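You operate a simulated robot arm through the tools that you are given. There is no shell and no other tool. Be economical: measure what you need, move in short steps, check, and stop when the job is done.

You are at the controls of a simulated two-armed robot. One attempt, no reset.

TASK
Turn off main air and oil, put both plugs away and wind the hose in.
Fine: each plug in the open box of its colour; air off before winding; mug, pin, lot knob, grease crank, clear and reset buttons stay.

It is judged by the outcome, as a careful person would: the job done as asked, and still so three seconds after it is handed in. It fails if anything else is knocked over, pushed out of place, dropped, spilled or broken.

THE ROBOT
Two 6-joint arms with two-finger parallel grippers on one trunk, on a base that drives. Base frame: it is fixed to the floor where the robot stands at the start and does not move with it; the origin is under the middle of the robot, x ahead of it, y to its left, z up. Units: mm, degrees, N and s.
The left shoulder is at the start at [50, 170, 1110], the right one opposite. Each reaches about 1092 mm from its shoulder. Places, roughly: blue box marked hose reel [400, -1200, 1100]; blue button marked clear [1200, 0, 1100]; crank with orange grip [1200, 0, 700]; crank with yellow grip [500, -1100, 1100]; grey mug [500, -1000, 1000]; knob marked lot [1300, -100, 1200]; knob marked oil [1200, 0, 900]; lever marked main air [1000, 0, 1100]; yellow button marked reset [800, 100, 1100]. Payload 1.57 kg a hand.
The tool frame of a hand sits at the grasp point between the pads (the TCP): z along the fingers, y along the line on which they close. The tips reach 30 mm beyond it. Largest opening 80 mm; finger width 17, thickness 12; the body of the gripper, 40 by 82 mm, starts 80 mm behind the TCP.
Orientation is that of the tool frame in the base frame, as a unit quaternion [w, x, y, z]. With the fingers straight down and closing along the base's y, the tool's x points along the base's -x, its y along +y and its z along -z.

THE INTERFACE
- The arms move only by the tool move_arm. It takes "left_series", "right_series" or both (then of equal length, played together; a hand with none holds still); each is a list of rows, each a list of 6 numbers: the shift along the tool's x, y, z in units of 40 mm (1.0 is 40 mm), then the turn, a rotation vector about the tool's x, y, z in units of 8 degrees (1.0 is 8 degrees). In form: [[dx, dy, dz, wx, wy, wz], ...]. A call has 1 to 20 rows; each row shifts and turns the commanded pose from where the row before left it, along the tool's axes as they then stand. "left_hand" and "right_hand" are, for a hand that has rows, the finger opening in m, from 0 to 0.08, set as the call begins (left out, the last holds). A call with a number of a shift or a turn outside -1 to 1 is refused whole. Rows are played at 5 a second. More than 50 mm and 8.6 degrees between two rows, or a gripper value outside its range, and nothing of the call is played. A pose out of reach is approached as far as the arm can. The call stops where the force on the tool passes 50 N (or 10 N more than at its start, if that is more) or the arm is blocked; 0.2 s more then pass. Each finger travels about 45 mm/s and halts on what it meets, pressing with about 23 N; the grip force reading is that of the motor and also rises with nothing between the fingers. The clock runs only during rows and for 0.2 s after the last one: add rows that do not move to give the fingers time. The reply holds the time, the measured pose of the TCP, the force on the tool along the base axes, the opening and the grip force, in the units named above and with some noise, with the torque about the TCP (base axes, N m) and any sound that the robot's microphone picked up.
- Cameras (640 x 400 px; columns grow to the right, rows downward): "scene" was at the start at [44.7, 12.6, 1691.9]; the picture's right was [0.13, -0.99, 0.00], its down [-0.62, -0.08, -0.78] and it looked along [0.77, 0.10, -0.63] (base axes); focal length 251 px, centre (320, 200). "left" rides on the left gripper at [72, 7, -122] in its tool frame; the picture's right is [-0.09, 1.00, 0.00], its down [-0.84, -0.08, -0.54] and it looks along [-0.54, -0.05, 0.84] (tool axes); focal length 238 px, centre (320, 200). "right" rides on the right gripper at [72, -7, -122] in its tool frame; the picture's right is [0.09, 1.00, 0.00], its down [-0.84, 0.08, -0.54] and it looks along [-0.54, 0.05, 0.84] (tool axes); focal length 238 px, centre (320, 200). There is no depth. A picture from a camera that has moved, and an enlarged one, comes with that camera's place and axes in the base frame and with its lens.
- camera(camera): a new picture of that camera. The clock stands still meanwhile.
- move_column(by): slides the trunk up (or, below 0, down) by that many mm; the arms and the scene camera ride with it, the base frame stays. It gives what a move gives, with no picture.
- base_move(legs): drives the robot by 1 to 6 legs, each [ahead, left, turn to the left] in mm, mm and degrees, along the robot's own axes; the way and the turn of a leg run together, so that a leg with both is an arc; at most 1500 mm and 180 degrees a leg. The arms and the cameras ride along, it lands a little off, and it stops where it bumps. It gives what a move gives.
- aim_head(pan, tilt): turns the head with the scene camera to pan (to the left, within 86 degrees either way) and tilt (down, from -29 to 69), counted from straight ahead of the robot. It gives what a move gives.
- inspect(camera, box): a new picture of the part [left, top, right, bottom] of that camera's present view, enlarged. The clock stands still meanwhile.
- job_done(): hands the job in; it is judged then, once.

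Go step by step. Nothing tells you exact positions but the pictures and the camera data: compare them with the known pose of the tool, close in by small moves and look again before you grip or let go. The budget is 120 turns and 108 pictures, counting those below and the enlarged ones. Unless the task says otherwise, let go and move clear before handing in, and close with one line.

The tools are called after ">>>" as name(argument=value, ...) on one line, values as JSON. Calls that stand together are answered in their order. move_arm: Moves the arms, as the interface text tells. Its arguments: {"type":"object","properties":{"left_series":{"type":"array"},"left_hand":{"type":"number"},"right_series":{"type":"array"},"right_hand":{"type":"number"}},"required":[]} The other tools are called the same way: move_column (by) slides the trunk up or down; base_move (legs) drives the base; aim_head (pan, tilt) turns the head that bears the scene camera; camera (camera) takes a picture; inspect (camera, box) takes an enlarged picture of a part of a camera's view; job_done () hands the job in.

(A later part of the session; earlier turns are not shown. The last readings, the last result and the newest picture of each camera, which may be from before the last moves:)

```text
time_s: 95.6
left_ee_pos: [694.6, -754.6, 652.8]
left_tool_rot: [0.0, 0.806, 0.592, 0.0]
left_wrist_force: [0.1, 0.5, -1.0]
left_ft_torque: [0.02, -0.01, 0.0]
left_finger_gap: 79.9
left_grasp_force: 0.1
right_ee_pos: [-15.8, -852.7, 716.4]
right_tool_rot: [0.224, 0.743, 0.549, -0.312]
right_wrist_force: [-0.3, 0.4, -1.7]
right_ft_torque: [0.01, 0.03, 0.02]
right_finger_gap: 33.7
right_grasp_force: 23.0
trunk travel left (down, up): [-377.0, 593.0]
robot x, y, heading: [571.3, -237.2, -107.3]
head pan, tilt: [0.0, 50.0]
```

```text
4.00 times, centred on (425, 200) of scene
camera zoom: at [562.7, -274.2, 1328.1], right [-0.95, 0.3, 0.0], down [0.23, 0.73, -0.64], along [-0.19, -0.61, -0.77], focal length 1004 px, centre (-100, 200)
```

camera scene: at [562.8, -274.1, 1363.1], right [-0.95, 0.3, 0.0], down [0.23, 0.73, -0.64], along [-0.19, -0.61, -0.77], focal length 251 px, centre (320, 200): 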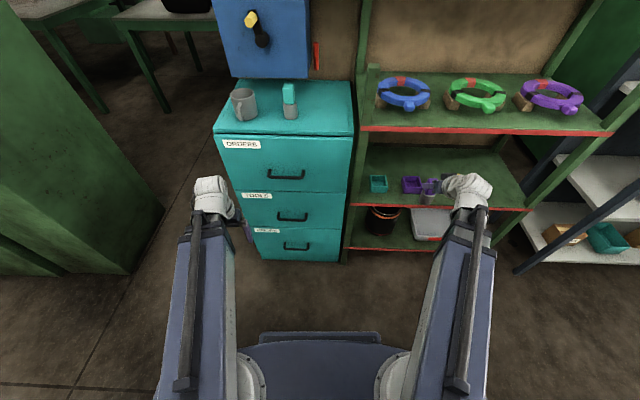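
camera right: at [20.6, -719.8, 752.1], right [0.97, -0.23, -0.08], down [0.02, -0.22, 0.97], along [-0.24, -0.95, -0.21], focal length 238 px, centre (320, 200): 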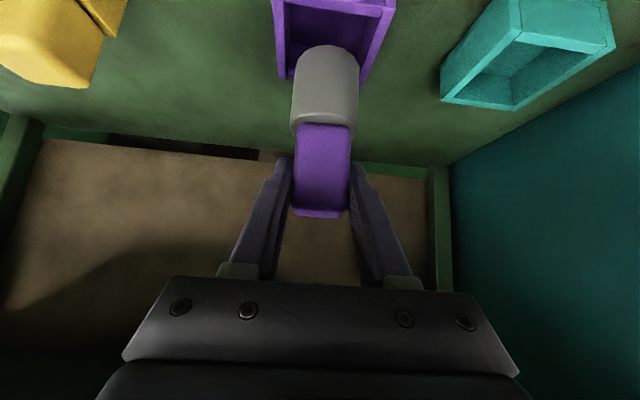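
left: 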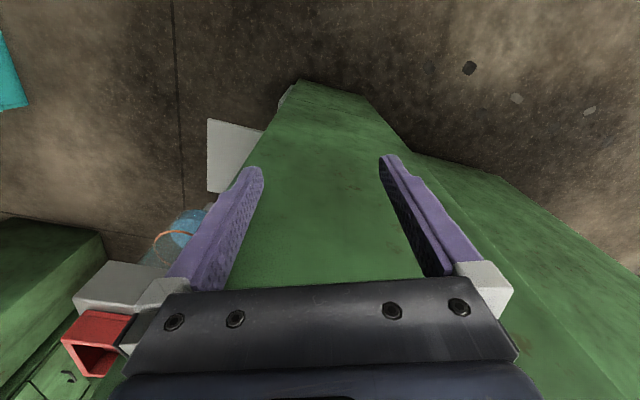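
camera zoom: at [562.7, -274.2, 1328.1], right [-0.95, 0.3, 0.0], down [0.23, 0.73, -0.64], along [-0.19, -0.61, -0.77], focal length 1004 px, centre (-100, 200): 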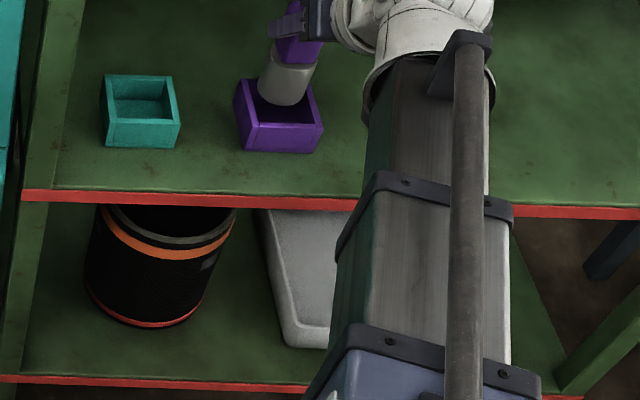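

The plug is centred over the purple box. Lowering into it.

>>> move_column(by=-40)

>>> inspect(camera="scene", box=[350, 130, 500, 230])

>>> camera(camera="right")

```text
time_s: 96.5
left_ee_pos: [695.0, -754.7, 613.0]
left_tool_rot: [0.0, 0.806, 0.592, 0.0]
left_wrist_force: [0.5, 0.0, 0.4]
left_ft_torque: [0.02, 0.0, -0.01]
left_finger_gap: 80.1
left_grasp_force: 0.1
right_ee_pos: [-15.8, -852.1, 678.5]
right_tool_rot: [0.224, 0.742, 0.549, -0.313]
right_wrist_force: [-0.4, 1.1, 9.1]
right_ft_torque: [-0.24, -0.09, -0.09]
right_finger_gap: 33.6
right_grasp_force: 23.4
trunk travel left (down, up): [-337.0, 633.0]
robot x, y, heading: [571.4, -241.7, -107.4]
head pan, tilt: [0.0, 50.0]
```

```text
4.00 times, centred on (425, 180) of scene
camera zoom: at [563.5, -273.2, 1288.3], right [-0.95, 0.3, 0.0], down [0.23, 0.73, -0.64], along [-0.19, -0.61, -0.77], focal length 1004 px, centre (-100, 280)
```

zoom: 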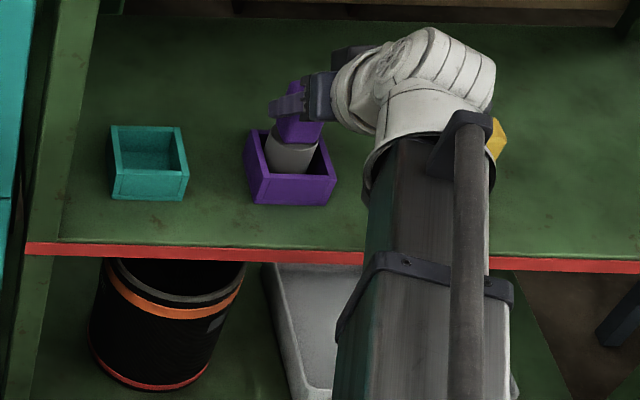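

```text
46 pictures are left
camera right: at [20.9, -719.1, 713.1], right [0.97, -0.23, -0.08], down [0.02, -0.22, 0.98], along [-0.25, -0.95, -0.21], focal length 238 px, centre (320, 200)
```

right: 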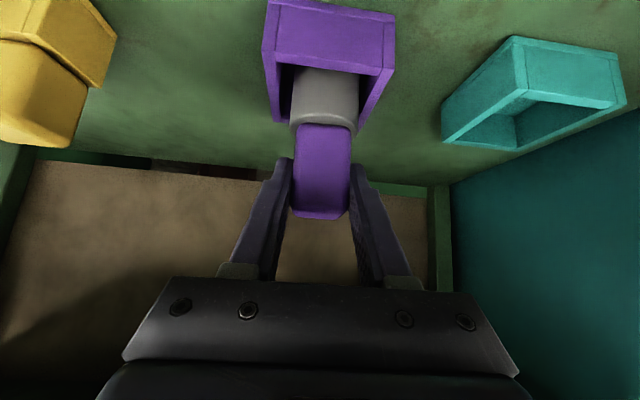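

The plug has touched the box floor. Releasing and backing out.

>>> move_arm(right_series=[[0, 0, 0, 0, 0, 0], [0, 0, 0, 0, 0, 0], [0, 0, 0, 0, 0, 0], [0, 0, 0, 0, 0, 0], [0.2, 0, -0.2, 0, 0, 0], [0.43, 0, -0.43, 0, 0, 0], [0.43, 0, -0.43, 0, 0, 0], [0.43, 0, -0.43, 0, 0, 0], [0.43, 0, -0.43, 0, 0, 0], [0.43, 0, -0.43, 0, 0, 0], [0.3, 0, -0.3, 0, 0, 0]], right_hand=0.07)

>>> camera(camera="right")

```text
time_s: 98.9
left_ee_pos: [695.6, -753.3, 610.9]
left_tool_rot: [0.001, 0.806, 0.592, 0.0]
left_wrist_force: [0.4, 0.8, -1.0]
left_ft_torque: [0.04, 0.01, 0.01]
left_finger_gap: 79.8
left_grasp_force: 0.0
right_ee_pos: [29.8, -707.3, 676.9]
right_tool_rot: [0.224, 0.742, 0.549, -0.314]
right_wrist_force: [1.5, 0.6, 0.6]
right_ft_torque: [0.02, 0.02, -0.01]
right_finger_gap: 70.2
right_grasp_force: 0.0
trunk travel left (down, up): [-337.0, 633.0]
robot x, y, heading: [574.0, -239.9, -107.1]
head pan, tilt: [0.0, 50.0]
```

```text
45 pictures are left
camera right: at [66.0, -574.2, 712.4], right [0.97, -0.23, -0.08], down [0.02, -0.22, 0.97], along [-0.24, -0.95, -0.21], focal length 238 px, centre (320, 200)
```

right: 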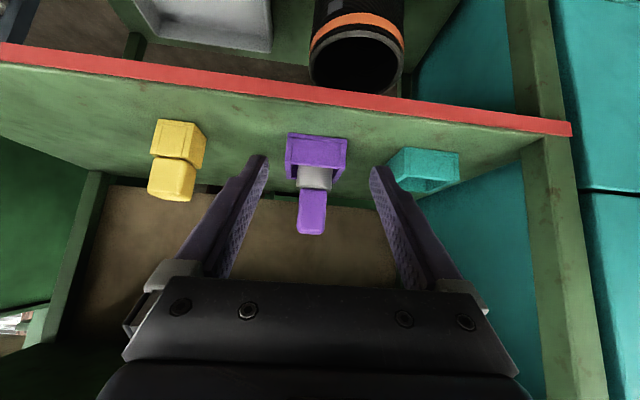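

Purple plug stands in its box. Next the teal plug: raise, sweep left in front of the post, and come up to it.

>>> move_column(by=378)

>>> move_arm(right_series=[[0, 0.998, 0, 0, 0, 0], [0, 0.998, 0, 0, 0, 0], [0, 0.998, 0, 0, 0, 0], [0, 0.998, 0, 0, 0, 0], [0, 0.998, 0, 0, 0, 0], [0, 0.998, 0, 0, 0, 0], [0, 0.998, 0, 0, 0, 0], [0, 0.998, 0, 0, 0, 0], [0, 0.998, 0, 0, 0, 0], [0, 0.998, 0, 0, 0, 0], [0, 0.998, 0, 0, 0, 0], [0, 0.998, 0, 0, 0, 0], [-0.407, 0, 0.407, 0, 0, 0], [-0.407, 0, 0.407, 0, 0, 0], [-0.407, 0, 0.407, 0, 0, 0], [-0.407, 0, 0.407, 0, 0, 0]], right_hand=0.08)

>>> camera(camera="right")

```text
time_s: 102.5
left_ee_pos: [695.4, -755.4, 989.7]
left_tool_rot: [0.0, 0.806, 0.593, 0.0]
left_wrist_force: [-0.8, 0.2, 0.8]
left_ft_torque: [0.0, -0.04, 0.01]
left_finger_gap: 80.0
left_grasp_force: 0.1
right_ee_pos: [29.3, -708.7, 1055.4]
right_tool_rot: [0.224, 0.742, 0.549, -0.313]
right_wrist_force: [0.2, 0.0, 0.4]
right_ft_torque: [-0.01, 0.0, -0.04]
right_finger_gap: 70.0
right_grasp_force: 0.0
trunk travel left (down, up): [-715.0, 255.0]
robot x, y, heading: [575.1, -240.9, -107.3]
head pan, tilt: [0.0, 50.0]
```

```text
time_s: 105.9
left_ee_pos: [694.5, -754.5, 988.3]
left_tool_rot: [0.0, 0.805, 0.594, 0.0]
left_wrist_force: [0.9, 0.4, -0.7]
left_ft_torque: [0.0, 0.01, -0.01]
left_finger_gap: 80.0
left_grasp_force: 0.2
right_ee_pos: [456.5, -943.6, 1053.6]
right_tool_rot: [0.223, 0.742, 0.549, -0.313]
right_wrist_force: [-0.1, -0.4, 0.5]
right_ft_torque: [-0.02, -0.01, 0.01]
right_finger_gap: 80.2
right_grasp_force: 0.1
right hand out of reach, approached as far as the arm can: row 4
trunk travel left (down, up): [-715.0, 255.0]
robot x, y, heading: [575.4, -237.0, -107.2]
head pan, tilt: [0.0, 50.0]
```

```text
44 pictures are left
camera right: at [492.9, -810.1, 1090.1], right [0.97, -0.23, -0.08], down [0.02, -0.22, 0.97], along [-0.24, -0.95, -0.21], focal length 238 px, centre (320, 200)
```

right: 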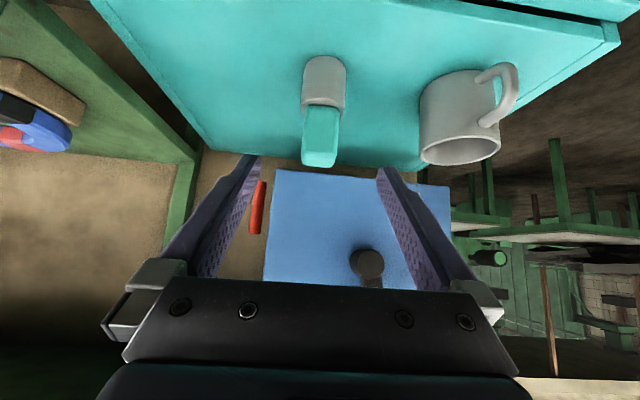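

>>> move_column(by=-62)

>>> move_arm(right_series=[[-0.427, 0, 0.427, 0, 0, 0], [-0.427, 0, 0.427, 0, 0, 0], [-0.427, 0, 0.427, 0, 0, 0]])

>>> camera(camera="right")

```text
time_s: 106.9
left_ee_pos: [695.2, -754.5, 927.4]
left_tool_rot: [0.0, 0.805, 0.593, 0.0]
left_wrist_force: [0.1, 0.9, 0.2]
left_ft_torque: [-0.02, 0.0, 0.04]
left_finger_gap: 80.1
left_grasp_force: 0.1
right_ee_pos: [455.4, -942.9, 993.3]
right_tool_rot: [0.224, 0.742, 0.55, -0.312]
right_wrist_force: [-0.5, 0.9, 0.5]
right_ft_torque: [0.02, -0.04, 0.0]
right_finger_gap: 80.0
right_grasp_force: 0.0
trunk travel left (down, up): [-653.0, 317.0]
robot x, y, heading: [578.5, -239.2, -107.3]
head pan, tilt: [0.0, 50.0]
```

```text
time_s: 107.7
left_ee_pos: [695.0, -755.1, 928.1]
left_tool_rot: [-0.001, 0.805, 0.593, 0.0]
left_wrist_force: [0.3, 0.4, 0.2]
left_ft_torque: [-0.01, 0.0, -0.02]
left_finger_gap: 79.9
left_grasp_force: 0.0
right_ee_pos: [434.1, -1014.8, 993.1]
right_tool_rot: [0.223, 0.742, 0.55, -0.312]
right_wrist_force: [-0.7, 0.9, -0.4]
right_ft_torque: [0.01, 0.0, -0.01]
right_finger_gap: 79.9
right_grasp_force: 0.2
trunk travel left (down, up): [-653.0, 317.0]
robot x, y, heading: [575.3, -241.5, -107.2]
head pan, tilt: [0.0, 50.0]
```

```text
43 pictures are left
camera right: at [470.3, -881.0, 1028.1], right [0.97, -0.23, -0.08], down [0.02, -0.22, 0.97], along [-0.24, -0.95, -0.21], focal length 238 px, centre (320, 200)
```

right: 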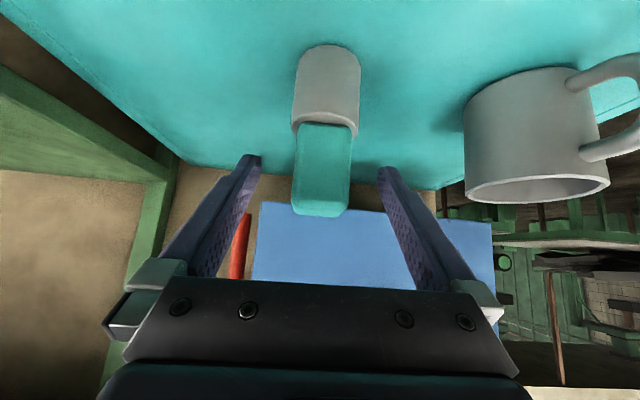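

Aligned as before. Close, lift, retract, and carry to the front of the teal box.

>>> move_arm(right_series=[[0, 0, 0, 0, 0, 0], [0, 0, 0, 0, 0, 0], [0, 0, 0, 0, 0, 0], [0, 0, 0, 0, 0, 0], [0, 0, 0, 0, 0, 0], [0, 0, 0, 0, 0, 0]], right_hand=0.0)

>>> move_column(by=60)

>>> move_arm(right_series=[[0.5, 0, -0.5, 0, 0, 0], [0.5, 0, -0.5, 0, 0, 0], [0.5, 0, -0.5, 0, 0, 0], [0.5, 0, -0.5, 0, 0, 0], [0.5, 0, -0.5, 0, 0, 0], [0.5, 0, -0.5, 0, 0, 0], [0, -0.936, 0, 0, 0, 0], [0, -0.936, 0, 0, 0, 0], [0, -0.936, 0, 0, 0, 0], [0, -0.936, 0, 0, 0, 0], [0, -0.936, 0, 0, 0, 0], [0, -0.936, 0, 0, 0, 0], [0, -0.936, 0, 0, 0, 0], [0, -0.936, 0, 0, 0, 0], [0, -0.936, 0, 0, 0, 0]])

>>> camera(camera="right")

```text
time_s: 109.1
left_ee_pos: [694.8, -754.6, 928.2]
left_tool_rot: [0.0, 0.805, 0.593, 0.0]
left_wrist_force: [0.4, -0.1, -0.3]
left_ft_torque: [0.0, 0.04, 0.0]
left_finger_gap: 80.3
left_grasp_force: 0.1
right_ee_pos: [434.4, -1015.1, 993.1]
right_tool_rot: [0.224, 0.742, 0.55, -0.312]
right_wrist_force: [2.1, 0.0, 1.3]
right_ft_torque: [-0.1, -0.12, 0.0]
right_finger_gap: 33.8
right_grasp_force: 22.8
trunk travel left (down, up): [-653.0, 317.0]
robot x, y, heading: [575.0, -239.8, -107.3]
head pan, tilt: [0.0, 50.0]
```

```text
time_s: 110.1
left_ee_pos: [694.7, -755.5, 987.5]
left_tool_rot: [0.0, 0.806, 0.592, 0.0]
left_wrist_force: [1.4, 0.2, 0.9]
left_ft_torque: [-0.03, -0.03, 0.03]
left_finger_gap: 79.5
left_grasp_force: 0.0
right_ee_pos: [434.6, -1013.4, 1051.4]
right_tool_rot: [0.224, 0.742, 0.55, -0.313]
right_wrist_force: [0.3, -0.4, -2.0]
right_ft_torque: [0.01, -0.01, 0.02]
right_finger_gap: 33.7
right_grasp_force: 22.5
trunk travel left (down, up): [-713.0, 257.0]
robot x, y, heading: [573.7, -241.0, -107.1]
head pan, tilt: [0.0, 50.0]
```

```text
time_s: 113.3
left_ee_pos: [694.0, -754.5, 988.4]
left_tool_rot: [0.001, 0.806, 0.593, 0.0]
left_wrist_force: [-0.7, -0.5, 0.2]
left_ft_torque: [0.01, -0.04, -0.04]
left_finger_gap: 79.9
left_grasp_force: 0.1
right_ee_pos: [159.0, -755.5, 1052.4]
right_tool_rot: [0.224, 0.742, 0.548, -0.314]
right_wrist_force: [-0.2, -0.3, -2.2]
right_ft_torque: [0.02, 0.06, 0.0]
right_finger_gap: 33.6
right_grasp_force: 22.9
right hand out of reach, approached as far as the arm can: row 12
trunk travel left (down, up): [-713.0, 257.0]
robot x, y, heading: [572.8, -242.3, -107.3]
head pan, tilt: [0.0, 50.0]
```

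```text
42 pictures are left
camera right: at [196.1, -622.5, 1088.2], right [0.97, -0.23, -0.08], down [0.02, -0.22, 0.98], along [-0.24, -0.95, -0.21], focal length 238 px, centre (320, 200)
```

right: 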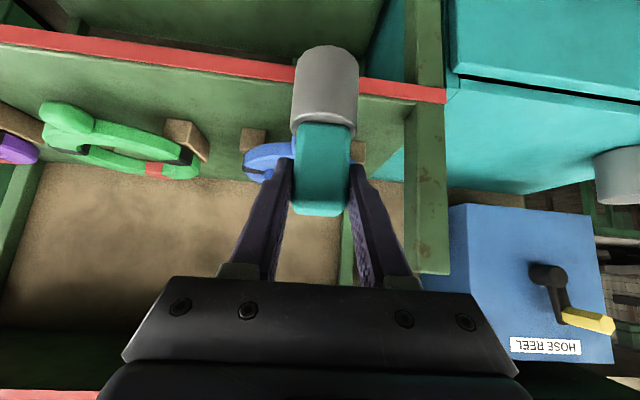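

I'll shift outward for more clearance from the shelf edge before lowering.

>>> move_arm(right_series=[[0, -0.8, 0, 0, 0, 0], [0.1, -0.8, -0.1, 0, 0, 0], [0.2, -0.65, -0.2, 0, 0, 0], [0.23, 0, -0.23, 0, 0, 0]])

>>> move_column(by=-335)

>>> camera(camera="right")

```text
time_s: 114.3
left_ee_pos: [694.1, -754.5, 988.1]
left_tool_rot: [0.0, 0.805, 0.593, 0.0]
left_wrist_force: [-0.5, -0.8, -0.2]
left_ft_torque: [0.01, 0.0, -0.02]
left_finger_gap: 79.9
left_grasp_force: 0.0
right_ee_pos: [84.7, -702.0, 1052.9]
right_tool_rot: [0.223, 0.743, 0.549, -0.312]
right_wrist_force: [-0.6, 1.1, -2.8]
right_ft_torque: [0.07, -0.01, 0.02]
right_finger_gap: 33.8
right_grasp_force: 23.3
trunk travel left (down, up): [-713.0, 257.0]
robot x, y, heading: [575.6, -243.2, -107.0]
head pan, tilt: [0.0, 50.0]
```

```text
time_s: 117.6
left_ee_pos: [693.8, -754.1, 652.9]
left_tool_rot: [0.0, 0.806, 0.592, 0.0]
left_wrist_force: [0.1, -0.2, -0.1]
left_ft_torque: [-0.01, 0.01, 0.02]
left_finger_gap: 80.2
left_grasp_force: 0.0
right_ee_pos: [83.8, -701.5, 718.1]
right_tool_rot: [0.225, 0.741, 0.55, -0.312]
right_wrist_force: [0.3, -0.4, -2.4]
right_ft_torque: [0.05, 0.0, 0.03]
right_finger_gap: 34.1
right_grasp_force: 22.9
trunk travel left (down, up): [-378.0, 592.0]
robot x, y, heading: [573.8, -237.9, -107.4]
head pan, tilt: [0.0, 50.0]
```

```text
41 pictures are left
camera right: at [119.6, -567.7, 753.3], right [0.97, -0.23, -0.08], down [0.02, -0.22, 0.97], along [-0.24, -0.95, -0.21], focal length 238 px, centre (320, 200)
```

right: 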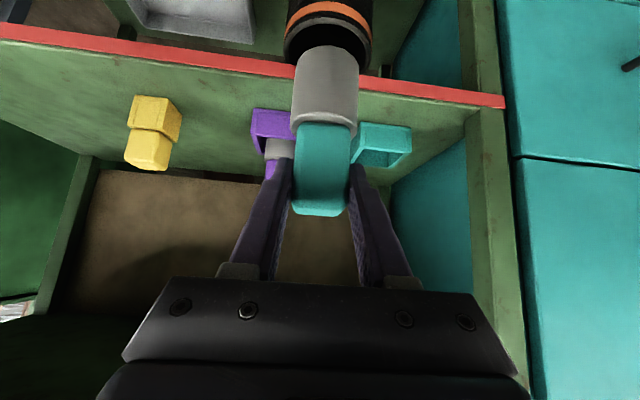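

>>> move_arm(right_series=[[-0.1, 0.75, 0.1, 0, 0, 0], [-0.1, 0.75, 0.1, 0, 0, 0], [-0.1, 0.75, 0.1, 0, 0, 0], [-0.396, 0, 0.396, 0, 0, 0], [-0.396, 0, 0.396, 0, 0, 0], [-0.396, 0, 0.396, 0, 0, 0], [-0.396, 0, 0.396, 0, 0, 0], [-0.396, 0, 0.396, 0, 0, 0], [-0.396, 0, 0.396, 0, 0, 0], [-0.396, 0, 0.396, 0, 0, 0]])

>>> camera(camera="right")

>>> inspect(camera="scene", box=[340, 130, 490, 230])

```text
time_s: 119.8
left_ee_pos: [694.2, -754.2, 653.7]
left_tool_rot: [-0.001, 0.806, 0.592, 0.0]
left_wrist_force: [0.2, -0.2, 0.0]
left_ft_torque: [-0.01, -0.01, -0.01]
left_finger_gap: 80.0
left_grasp_force: 0.2
right_ee_pos: [116.3, -895.8, 717.3]
right_tool_rot: [0.225, 0.742, 0.549, -0.312]
right_wrist_force: [-0.1, -0.8, -2.0]
right_ft_torque: [0.0, -0.01, -0.01]
right_finger_gap: 34.1
right_grasp_force: 23.0
right hand out of reach, approached as far as the arm can: row 2, 10
trunk travel left (down, up): [-378.0, 592.0]
robot x, y, heading: [573.4, -238.1, -107.1]
head pan, tilt: [0.0, 50.0]
```

```text
40 pictures are left
camera right: at [153.0, -763.6, 753.2], right [0.97, -0.23, -0.08], down [0.02, -0.22, 0.97], along [-0.24, -0.95, -0.21], focal length 238 px, centre (320, 200)
```

right: 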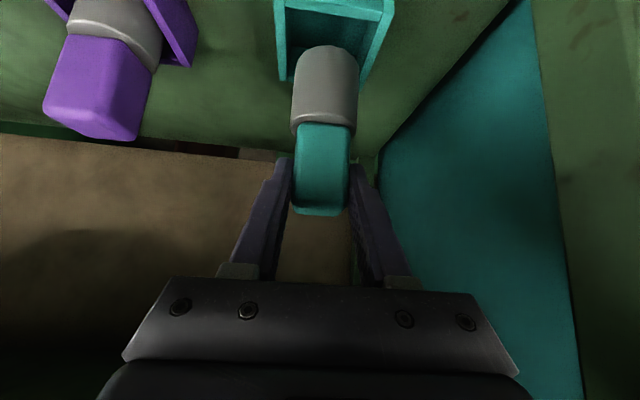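

```text
4.00 times, centred on (415, 180) of scene
camera zoom: at [562.8, -274.2, 1329.1], right [-0.95, 0.3, 0.0], down [0.23, 0.73, -0.64], along [-0.19, -0.61, -0.77], focal length 1004 px, centre (-60, 280)
```

zoom: 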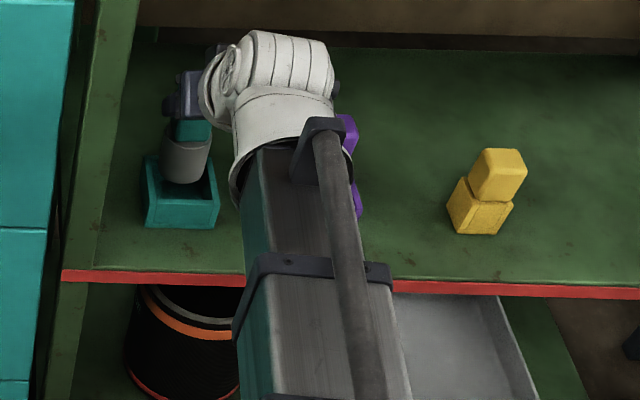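

Same alignment as before. Lowering and releasing.

>>> move_column(by=-40)

>>> inspect(camera="scene", box=[340, 110, 490, 210])

```text
time_s: 120.7
left_ee_pos: [694.9, -754.7, 613.9]
left_tool_rot: [0.0, 0.805, 0.593, -0.001]
left_wrist_force: [0.0, 0.2, -0.3]
left_ft_torque: [0.0, -0.01, -0.01]
left_finger_gap: 79.9
left_grasp_force: 0.2
right_ee_pos: [116.3, -896.2, 679.6]
right_tool_rot: [0.225, 0.742, 0.548, -0.314]
right_wrist_force: [-1.1, -2.6, 12.0]
right_ft_torque: [-0.5, -0.07, -0.03]
right_finger_gap: 34.1
right_grasp_force: 22.9
trunk travel left (down, up): [-338.0, 632.0]
robot x, y, heading: [571.9, -239.5, -107.3]
head pan, tilt: [0.0, 50.0]
```

```text
4.00 times, centred on (415, 160) of scene
camera zoom: at [563.5, -273.2, 1289.4], right [-0.95, 0.3, 0.0], down [0.23, 0.73, -0.64], along [-0.19, -0.61, -0.77], focal length 1004 px, centre (-60, 360)
```

zoom: 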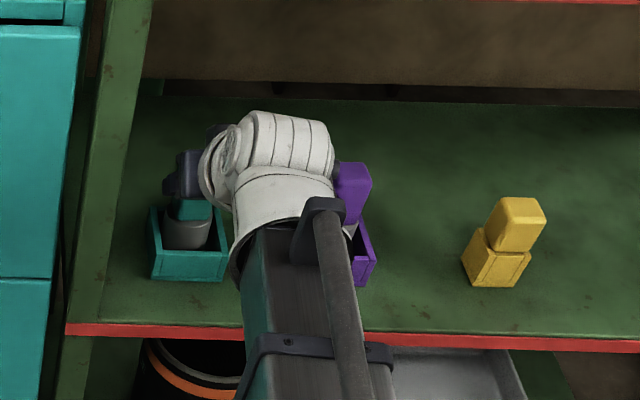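

>>> move_arm(right_series=[[0, 0, 0, 0, 0, 0], [0, 0, 0, 0, 0, 0], [0, 0, 0, 0, 0, 0], [0, 0, 0, 0, 0, 0], [0.2, 0, -0.2, 0, 0, 0], [0.43, 0, -0.43, 0, 0, 0], [0.43, 0, -0.43, 0, 0, 0], [0.43, 0, -0.43, 0, 0, 0], [0.43, 0, -0.43, 0, 0, 0], [0.43, 0, -0.43, 0, 0, 0], [0.2, 0, -0.2, 0, 0, 0], [0.1, -0.7, -0.1, 0, 0, 0], [0.1, -0.7, -0.1, 0, 0, 0], [0.2, -0.7, -0.2, 0, 0, 0]], right_hand=0.07)

>>> camera(camera="right")

```text
time_s: 123.7
left_ee_pos: [695.9, -754.5, 613.8]
left_tool_rot: [0.001, 0.806, 0.592, 0.0]
left_wrist_force: [0.2, -0.7, -0.2]
left_ft_torque: [0.01, 0.0, -0.03]
left_finger_gap: 80.2
left_grasp_force: 0.1
right_ee_pos: [85.7, -714.0, 678.1]
right_tool_rot: [0.223, 0.742, 0.549, -0.312]
right_wrist_force: [0.5, -0.1, 0.2]
right_ft_torque: [0.01, 0.02, 0.01]
right_finger_gap: 69.8
right_grasp_force: 0.0
trunk travel left (down, up): [-338.0, 632.0]
robot x, y, heading: [575.1, -239.5, -107.4]
head pan, tilt: [0.0, 50.0]
```

```text
37 pictures are left
camera right: at [122.0, -579.9, 713.3], right [0.97, -0.23, -0.08], down [0.02, -0.22, 0.97], along [-0.24, -0.95, -0.21], focal length 238 px, centre (320, 200)
```

right: 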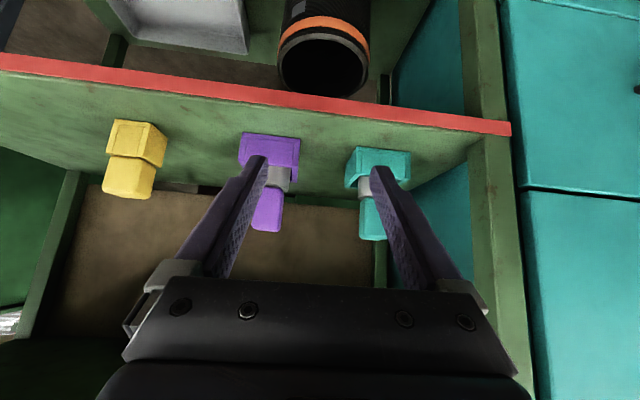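

Both plugs are in their boxes. Next the reel crank, with the left arm: I'll raise the trunk to the working height and look at the crank.

>>> move_column(by=372)

>>> aim_head(pan=12, tilt=35)

>>> inspect(camera="scene", box=[260, 150, 380, 250])

>>> camera(camera="left")

```text
time_s: 127.2
left_ee_pos: [693.8, -754.8, 984.7]
left_tool_rot: [0.0, 0.805, 0.594, 0.001]
left_wrist_force: [-1.9, 0.7, -0.2]
left_ft_torque: [0.0, 0.01, 0.01]
left_finger_gap: 80.1
left_grasp_force: 0.1
right_ee_pos: [85.6, -714.4, 1050.6]
right_tool_rot: [0.223, 0.743, 0.549, -0.312]
right_wrist_force: [0.2, -0.1, -0.3]
right_ft_torque: [0.05, 0.01, 0.05]
right_finger_gap: 70.2
right_grasp_force: 0.2
trunk travel left (down, up): [-710.0, 260.0]
robot x, y, heading: [572.6, -237.8, -107.2]
head pan, tilt: [0.0, 50.0]
```

```text
time_s: 128.0
left_ee_pos: [695.0, -754.8, 985.5]
left_tool_rot: [0.0, 0.805, 0.593, 0.0]
left_wrist_force: [0.7, 0.9, 0.1]
left_ft_torque: [0.02, -0.03, -0.01]
left_finger_gap: 79.8
left_grasp_force: 0.0
right_ee_pos: [86.0, -713.2, 1049.5]
right_tool_rot: [0.224, 0.742, 0.55, -0.311]
right_wrist_force: [-0.7, 0.9, -0.4]
right_ft_torque: [0.0, -0.02, 0.01]
right_finger_gap: 70.0
right_grasp_force: 0.2
trunk travel left (down, up): [-710.0, 260.0]
robot x, y, heading: [575.8, -241.2, -107.4]
head pan, tilt: [12.0, 35.0]
```

```text
4.00 times, centred on (320, 200) of scene
camera zoom: at [577.7, -288.1, 1682.7], right [-1.0, 0.09, 0.0], down [0.05, 0.57, -0.82], along [-0.08, -0.82, -0.57], focal length 1004 px, centre (320, 200)
```

zoom: 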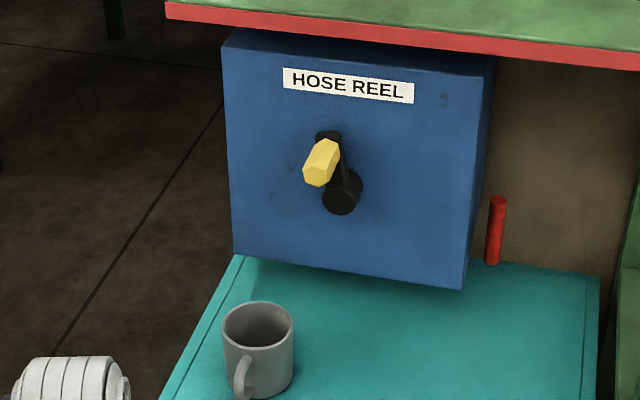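

```text
35 pictures are left
camera left: at [722.2, -687.6, 1106.9], right [0.92, -0.38, 0.0], down [-0.32, -0.78, 0.54], along [-0.21, -0.5, -0.84], focal length 238 px, centre (320, 200)
```

left: 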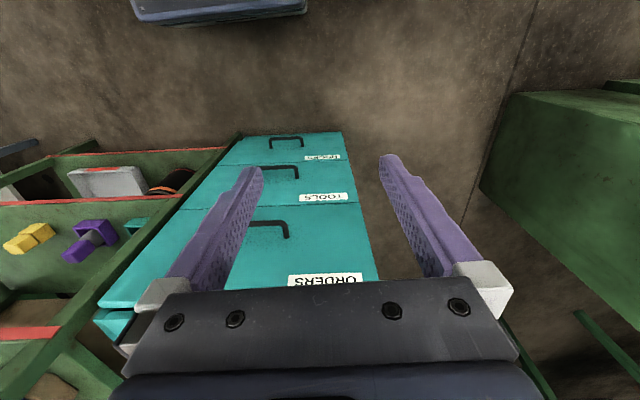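

The crank hub is at about [477, -1111, 1113], grip about [500, -1078, 1175], radius about 64 mm. I'll pitch the left hand up and approach the grip.

>>> move_arm(left_series=[[-0.772, 0, -0.054, 0, -1, 0], [-0.772, 0, -0.054, 0, -1, 0], [-0.772, 0, -0.054, 0, -1, 0], [-0.772, 0, -0.054, 0, -1, 0], [-0.772, 0, -0.054, 0, -1, 0], [-0.772, 0, -0.054, 0, -1, 0], [-0.772, 0, -0.054, 0, -1, 0], [-0.772, 0, -0.054, 0, -1, 0], [-0.772, 0, -0.054, 0, -1, 0], [-0.772, 0, -0.054, 0, -1, 0], [-0.154, 0, 0, 0, -0.2, 0], [0, -0.76, 0, 0, 0, 0], [0, -0.76, 0, 0, 0, 0], [0, -0.76, 0, 0, 0, 0], [-0.12, 0, 0.84, 0, 0, 0]], left_hand=0.06)

>>> camera(camera="left")

```text
time_s: 131.2
left_ee_pos: [531.9, -970.3, 1172.8]
left_tool_rot: [0.388, 0.609, 0.449, -0.526]
left_wrist_force: [0.6, 0.7, -0.5]
left_ft_torque: [0.03, 0.01, 0.01]
left_finger_gap: 59.8
left_grasp_force: 0.0
left hand out of reach, approached as far as the arm can: row 14
right_ee_pos: [87.1, -714.4, 1049.4]
right_tool_rot: [0.224, 0.742, 0.55, -0.312]
right_wrist_force: [-0.2, -0.8, -0.5]
right_ft_torque: [0.03, -0.01, 0.01]
right_finger_gap: 69.9
right_grasp_force: 0.0
trunk travel left (down, up): [-710.0, 260.0]
robot x, y, heading: [574.5, -239.9, -107.1]
head pan, tilt: [12.0, 35.0]
```

```text
34 pictures are left
camera left: at [576.9, -846.5, 1119.3], right [0.95, -0.31, 0.09], down [0.05, 0.42, 0.91], along [-0.32, -0.85, 0.41], focal length 238 px, centre (320, 200)
```

left: 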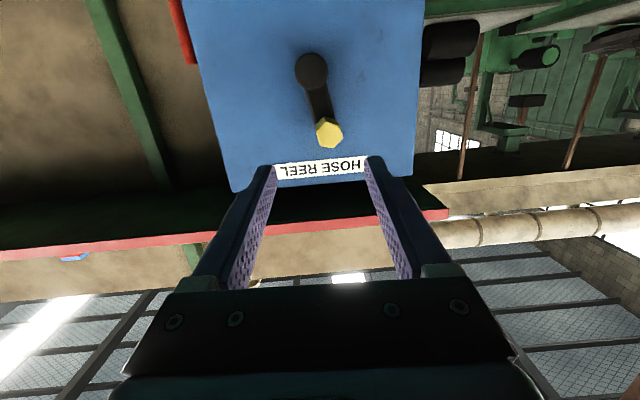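

The wrist view refines it: grip end near [504, -1083, 1157], hub near [473, -1138, 1095]. Adjusting height and closing in.

>>> move_column(by=-17)

>>> move_arm(left_series=[[0, 0.17, 0, 0, 0, 0], [-0.11, 0, 0.73, 0, 0, 0], [-0.11, 0, 0.73, 0, 0, 0], [-0.05, 0, 0.4, 0, 0, 0]])

>>> camera(camera="left")

```text
time_s: 131.9
left_ee_pos: [532.8, -969.0, 1156.4]
left_tool_rot: [0.388, 0.609, 0.449, -0.526]
left_wrist_force: [0.3, -0.8, 0.2]
left_ft_torque: [-0.03, 0.04, 0.01]
left_finger_gap: 60.0
left_grasp_force: 0.1
right_ee_pos: [85.3, -712.0, 1031.9]
right_tool_rot: [0.223, 0.743, 0.549, -0.312]
right_wrist_force: [0.9, -0.5, 0.0]
right_ft_torque: [-0.05, -0.01, 0.01]
right_finger_gap: 70.1
right_grasp_force: 0.1
trunk travel left (down, up): [-693.0, 277.0]
robot x, y, heading: [575.6, -238.7, -107.1]
head pan, tilt: [12.0, 35.0]
```

```text
time_s: 132.9
left_ee_pos: [515.1, -1042.0, 1155.6]
left_tool_rot: [0.387, 0.61, 0.449, -0.525]
left_wrist_force: [1.2, 0.1, 0.5]
left_ft_torque: [-0.02, 0.01, 0.0]
left_finger_gap: 60.1
left_grasp_force: 0.0
right_ee_pos: [86.2, -713.1, 1032.7]
right_tool_rot: [0.224, 0.741, 0.55, -0.312]
right_wrist_force: [-0.6, 0.1, -0.5]
right_ft_torque: [0.0, 0.0, -0.01]
right_finger_gap: 70.2
right_grasp_force: 0.0
trunk travel left (down, up): [-693.0, 277.0]
robot x, y, heading: [577.7, -235.5, -107.3]
head pan, tilt: [12.0, 35.0]
```

```text
33 pictures are left
camera left: at [560.3, -918.4, 1102.4], right [0.95, -0.31, 0.09], down [0.05, 0.42, 0.91], along [-0.32, -0.85, 0.41], focal length 238 px, centre (320, 200)
```

left: 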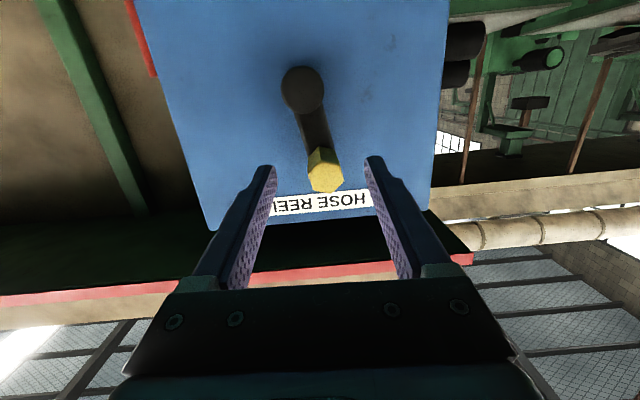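

>>> inspect(camera="scene", box=[280, 160, 360, 220])

```text
6.67 times, centred on (320, 190) of scene
camera zoom: at [577.6, -288.4, 1665.8], right [-1.0, 0.09, 0.0], down [0.05, 0.57, -0.82], along [-0.08, -0.82, -0.57], focal length 1674 px, centre (320, 267)
```

zoom: 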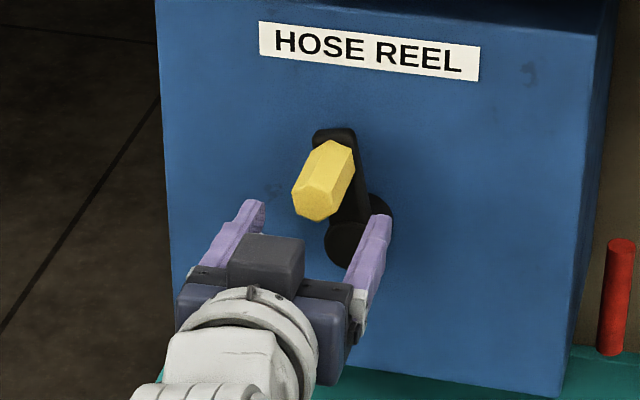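

The tips sit just short of the grip. I'll raise 7 mm, advance 40 mm and close.

>>> move_column(by=7)

>>> move_arm(left_series=[[-0.07, 0.02, 0.5, 0, 0, 0], [-0.07, 0.02, 0.5, 0, 0, 0], [0, 0, 0, 0, 0, 0]])

>>> camera(camera="left")

>>> inspect(camera="scene", box=[280, 160, 360, 220])

```text
time_s: 133.4
left_ee_pos: [516.1, -1041.3, 1163.0]
left_tool_rot: [0.387, 0.61, 0.449, -0.526]
left_wrist_force: [0.0, -0.4, 0.3]
left_ft_torque: [0.03, -0.03, 0.02]
left_finger_gap: 59.8
left_grasp_force: 0.1
right_ee_pos: [85.9, -712.3, 1040.3]
right_tool_rot: [0.222, 0.743, 0.549, -0.311]
right_wrist_force: [0.3, -0.9, 0.1]
right_ft_torque: [-0.02, -0.04, 0.01]
right_finger_gap: 70.0
right_grasp_force: 0.0
trunk travel left (down, up): [-700.0, 270.0]
robot x, y, heading: [575.1, -236.1, -107.5]
head pan, tilt: [12.0, 35.0]
```

```text
time_s: 134.2
left_ee_pos: [504.6, -1079.1, 1163.3]
left_tool_rot: [0.387, 0.61, 0.448, -0.527]
left_wrist_force: [0.6, 0.1, 0.6]
left_ft_torque: [-0.02, 0.02, 0.01]
left_finger_gap: 59.9
left_grasp_force: 0.0
right_ee_pos: [85.9, -714.0, 1039.0]
right_tool_rot: [0.223, 0.742, 0.55, -0.312]
right_wrist_force: [0.2, 0.6, 0.2]
right_ft_torque: [0.0, -0.01, 0.0]
right_finger_gap: 69.9
right_grasp_force: 0.0
trunk travel left (down, up): [-700.0, 270.0]
robot x, y, heading: [575.8, -239.2, -107.4]
head pan, tilt: [12.0, 35.0]
```

```text
31 pictures are left
camera left: at [549.4, -955.2, 1109.5], right [0.95, -0.31, 0.09], down [0.05, 0.42, 0.91], along [-0.32, -0.85, 0.41], focal length 238 px, centre (320, 200)
```

left: 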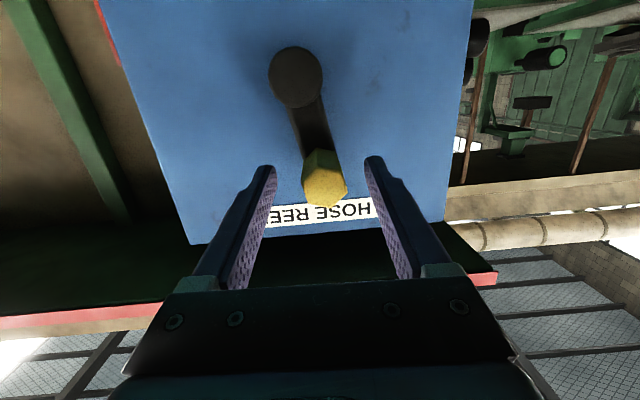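

```text
6.67 times, centred on (320, 190) of scene
camera zoom: at [577.8, -288.0, 1672.8], right [-1.0, 0.09, 0.0], down [0.05, 0.57, -0.82], along [-0.08, -0.82, -0.57], focal length 1674 px, centre (320, 267)
```

zoom: 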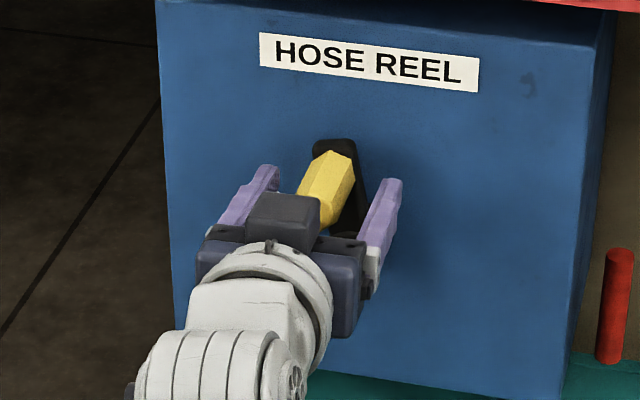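

The grip lies between the fingers right at the grasp point. I'll close on it and try a first 55° clockwise.

>>> move_arm(left_series=[[-0.02, 0.05, 0.12, 0, 0, 0], [0, 0, 0, 0, 0, 0], [0, 0, 0, 0, 0, 0], [0, 0, 0, 0, 0, 0], [0, 0, 0, 0, 0, 0]], left_hand=0.0)

>>> move_arm(left_series=[[-0.007, -0.633, 0, 0, -0.01, 0], [0.232, -0.59, 0.035, 0, 0.308, 0], [0.434, -0.455, 0.085, 0, 0.588, 0]])

>>> inspect(camera="scene", box=[280, 160, 380, 235])

```text
time_s: 135.4
left_ee_pos: [504.3, -1083.8, 1162.9]
left_tool_rot: [0.387, 0.611, 0.449, -0.525]
left_wrist_force: [0.1, -2.3, 1.2]
left_ft_torque: [0.08, -0.07, -1.58]
left_finger_gap: 29.0
left_grasp_force: 38.3
right_ee_pos: [85.6, -712.4, 1039.6]
right_tool_rot: [0.224, 0.742, 0.55, -0.312]
right_wrist_force: [0.5, -1.7, -0.3]
right_ft_torque: [-0.03, -0.01, 0.0]
right_finger_gap: 69.9
right_grasp_force: 0.1
trunk travel left (down, up): [-700.0, 270.0]
robot x, y, heading: [574.7, -238.6, -106.9]
head pan, tilt: [12.0, 35.0]
```

```text
time_s: 136.2
left_ee_pos: [443.4, -1065.2, 1135.1]
left_tool_rot: [0.359, 0.64, 0.473, -0.487]
left_wrist_force: [14.2, 10.1, -5.1]
left_ft_torque: [-0.26, -0.12, -1.29]
left_finger_gap: 29.2
left_grasp_force: 38.6
right_ee_pos: [86.8, -712.8, 1040.2]
right_tool_rot: [0.224, 0.742, 0.55, -0.312]
right_wrist_force: [1.2, 0.2, 0.5]
right_ft_torque: [-0.01, -0.02, 0.0]
right_finger_gap: 69.9
right_grasp_force: 0.1
trunk travel left (down, up): [-700.0, 270.0]
robot x, y, heading: [575.3, -240.9, -107.5]
head pan, tilt: [12.0, 35.0]
```

```text
5.33 times, centred on (330, 198) of scene
camera zoom: at [579.8, -287.2, 1672.7], right [-1.0, 0.09, 0.0], down [0.05, 0.57, -0.82], along [-0.08, -0.82, -0.57], focal length 1339 px, centre (267, 213)
```

zoom: 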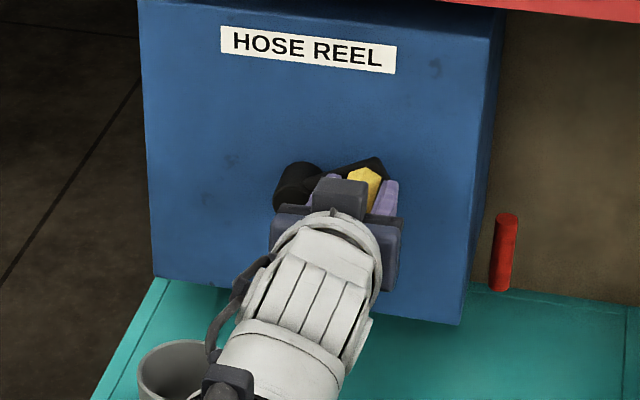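

It turns smoothly clockwise with light force. Continuing round.

>>> move_arm(left_series=[[0.546, -0.25, 0.206, 0, 0.795, 0], [0.566, -0.008, 0.284, 0, 0.908, 0], [0.49, 0.235, 0.333, 0, 0.908, 0], [0.335, 0.443, 0.311, 0, 0.764, 0], [0.15, 0.583, 0.207, 0, 0.453, 0]])

>>> camera(camera="left")

>>> inspect(camera="scene", box=[260, 160, 380, 250])

```text
time_s: 137.4
left_ee_pos: [468.7, -1083.6, 1035.7]
left_tool_rot: [0.219, 0.749, 0.548, -0.301]
left_wrist_force: [-6.9, 14.8, -3.7]
left_ft_torque: [-0.22, -0.5, -0.91]
left_finger_gap: 27.7
left_grasp_force: 38.5
right_ee_pos: [84.6, -711.5, 1038.7]
right_tool_rot: [0.223, 0.743, 0.548, -0.311]
right_wrist_force: [0.1, -0.6, -0.5]
right_ft_torque: [-0.04, 0.0, 0.01]
right_finger_gap: 70.0
right_grasp_force: 0.0
trunk travel left (down, up): [-700.0, 270.0]
robot x, y, heading: [568.1, -237.8, -107.6]
head pan, tilt: [12.0, 35.0]
```

```text
28 pictures are left
camera left: at [516.7, -955.9, 1074.5], right [0.93, -0.37, 0.06], down [-0.14, -0.2, 0.97], along [-0.34, -0.91, -0.24], focal length 238 px, centre (320, 200)
```

left: 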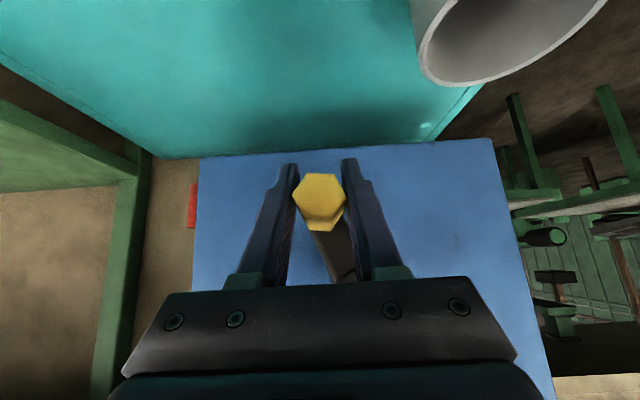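

```text
4.44 times, centred on (320, 205) of scene
camera zoom: at [576.4, -286.2, 1672.3], right [-1.0, 0.09, 0.0], down [0.05, 0.57, -0.82], along [-0.08, -0.82, -0.57], focal length 1116 px, centre (320, 178)
```

zoom: 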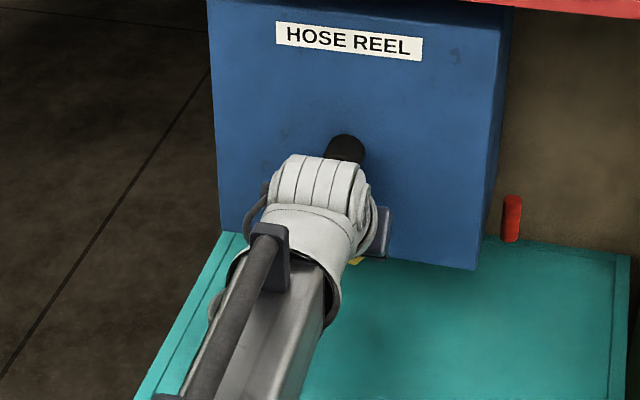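

Half a turn done with no trouble; the mug has clearance. Completing the revolution.

>>> move_arm(left_series=[[0.005, 0.633, 0.005, 0, 0.014, 0], [-0.162, 0.59, -0.17, 0, -0.428, 0], [-0.323, 0.455, -0.302, 0, -0.746, 0], [-0.435, 0.25, -0.391, 0, -0.901, 0], [-0.524, 0.008, -0.358, 0, -0.91, 0], [-0.526, -0.235, -0.272, 0, -0.808, 0], [-0.423, -0.443, -0.174, 0, -0.605, 0], [-0.235, -0.583, -0.098, 0, -0.328, 0]])

>>> camera(camera="left")

>>> inspect(camera="scene", box=[240, 150, 400, 270])

```text
time_s: 138.7
left_ee_pos: [547.4, -1107.0, 1099.5]
left_tool_rot: [0.319, 0.685, 0.493, -0.432]
left_wrist_force: [-7.9, -11.4, -19.0]
left_ft_torque: [1.11, -1.35, -0.47]
left_finger_gap: 27.5
left_grasp_force: 37.9
right_ee_pos: [85.2, -715.2, 1038.6]
right_tool_rot: [0.223, 0.742, 0.551, -0.31]
right_wrist_force: [0.8, -0.2, 0.2]
right_ft_torque: [0.01, -0.01, -0.04]
right_finger_gap: 70.2
right_grasp_force: 0.1
trunk travel left (down, up): [-700.0, 270.0]
robot x, y, heading: [571.7, -240.7, -107.5]
head pan, tilt: [12.0, 35.0]
stopped in row 6 (left hand): the force on the tool passed its limit at 71 N (the readings are from after the stop); the commanded pose is now the measured one
```

```text
26 pictures are left
camera left: at [597.6, -975.4, 1086.4], right [0.93, -0.35, 0.09], down [-0.04, 0.16, 0.99], along [-0.36, -0.92, 0.13], focal length 238 px, centre (320, 200)
```

left: 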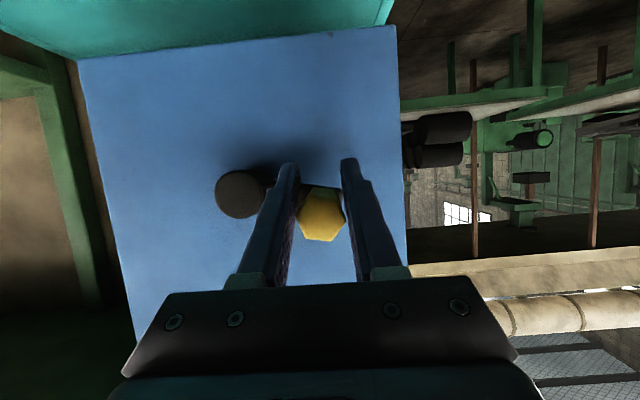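

```text
3.33 times, centred on (320, 210) of scene
camera zoom: at [576.9, -292.7, 1672.5], right [-1.0, 0.09, 0.0], down [0.05, 0.57, -0.82], along [-0.08, -0.81, -0.58], focal length 837 px, centre (320, 167)
```

zoom: 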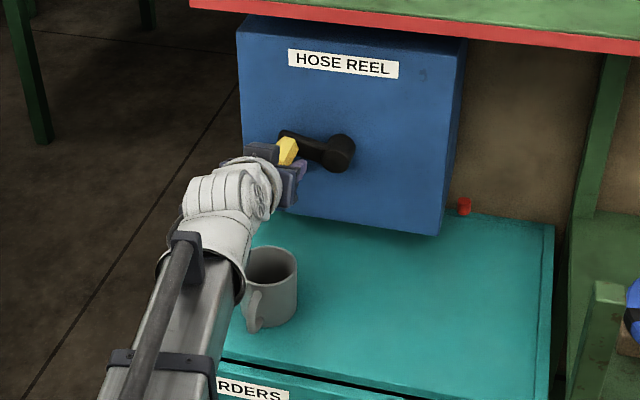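

The red piece beside the reel is the hose, and it's getting shorter, so clockwise is right. A fingertip was pressing the crank arm, so I'll back off 8 mm and continue.

>>> move_arm(left_series=[[0.085, 0, -0.181, 0, 0, 0], [-0.491, -0.093, -0.23, 0, -0.66, 0], [-0.452, -0.27, -0.163, 0, -0.65, 0], [-0.351, -0.413, -0.091, 0, -0.475, 0], [-0.201, -0.513, -0.038, 0, -0.27, 0]])

>>> inspect(camera="scene", box=[260, 160, 380, 250])

>>> camera(camera="left")

```text
time_s: 139.8
left_ee_pos: [505.6, -1080.2, 1164.2]
left_tool_rot: [0.389, 0.611, 0.443, -0.528]
left_wrist_force: [4.0, 3.8, -7.9]
left_ft_torque: [0.89, -0.49, -1.24]
left_finger_gap: 28.2
left_grasp_force: 38.3
right_ee_pos: [85.4, -714.0, 1040.4]
right_tool_rot: [0.223, 0.742, 0.55, -0.312]
right_wrist_force: [-0.8, 0.7, 0.3]
right_ft_torque: [-0.01, -0.03, 0.01]
right_finger_gap: 70.2
right_grasp_force: 0.1
trunk travel left (down, up): [-700.0, 270.0]
robot x, y, heading: [573.6, -242.3, -107.2]
head pan, tilt: [12.0, 35.0]
```

```text
4.44 times, centred on (320, 205) of scene
camera zoom: at [577.9, -288.4, 1673.1], right [-1.0, 0.09, 0.0], down [0.05, 0.57, -0.82], along [-0.08, -0.82, -0.57], focal length 1116 px, centre (320, 178)
```

zoom: 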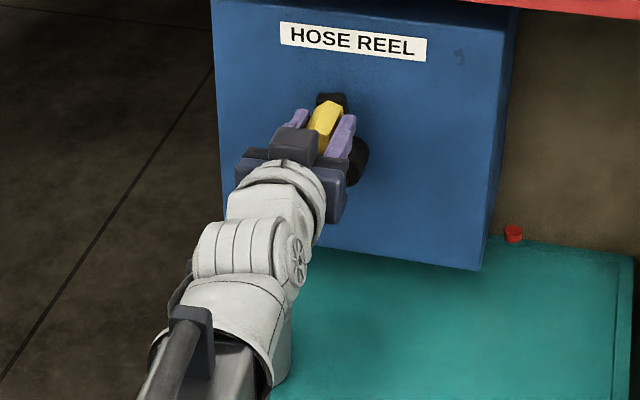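

```text
23 pictures are left
camera left: at [551.9, -957.6, 1110.2], right [0.94, -0.32, 0.1], down [0.05, 0.43, 0.9], along [-0.33, -0.85, 0.42], focal length 238 px, centre (320, 200)
```

left: 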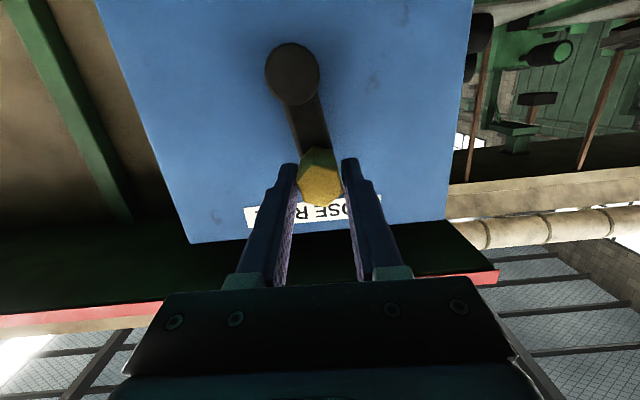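

The red piece is nearly gone. I'll continue clockwise a third of a turn and see whether it reaches an end.

>>> move_arm(left_series=[[-0.007, -0.633, 0, 0, -0.01, 0], [0.232, -0.59, 0.035, 0, 0.308, 0], [0.434, -0.455, 0.085, 0, 0.588, 0], [0.561, -0.25, 0.158, 0, 0.795, 0]])

>>> inspect(camera="scene", box=[290, 160, 390, 235])

```text
time_s: 140.3
left_ee_pos: [495.2, -1077.3, 1167.0]
left_tool_rot: [0.399, 0.606, 0.444, -0.526]
left_wrist_force: [18.2, -1.9, 5.1]
left_ft_torque: [-0.08, -0.04, -0.85]
left_finger_gap: 29.3
left_grasp_force: 39.6
right_ee_pos: [88.2, -714.9, 1039.0]
right_tool_rot: [0.224, 0.741, 0.55, -0.312]
right_wrist_force: [-0.6, 0.3, -0.2]
right_ft_torque: [0.01, -0.03, 0.07]
right_finger_gap: 69.9
right_grasp_force: 0.0
trunk travel left (down, up): [-700.0, 270.0]
robot x, y, heading: [577.0, -239.0, -107.1]
head pan, tilt: [12.0, 35.0]
stopped in row 2 (left hand): the force on the tool passed its limit at 66 N (the readings are from after the stop); the commanded pose is now the measured one
```

```text
5.33 times, centred on (340, 198) of scene
camera zoom: at [578.5, -287.6, 1673.0], right [-1.0, 0.09, 0.0], down [0.05, 0.57, -0.82], along [-0.07, -0.82, -0.57], focal length 1339 px, centre (213, 213)
```

zoom: 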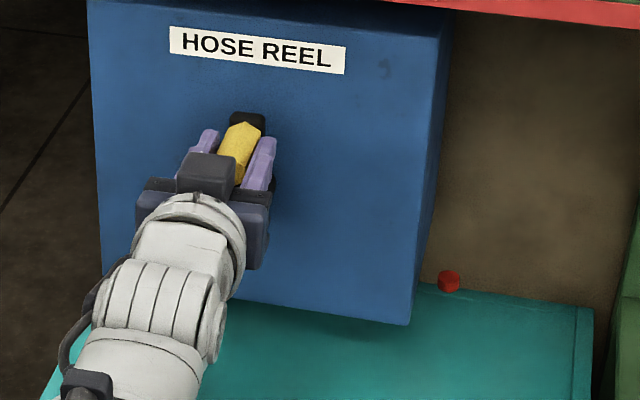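

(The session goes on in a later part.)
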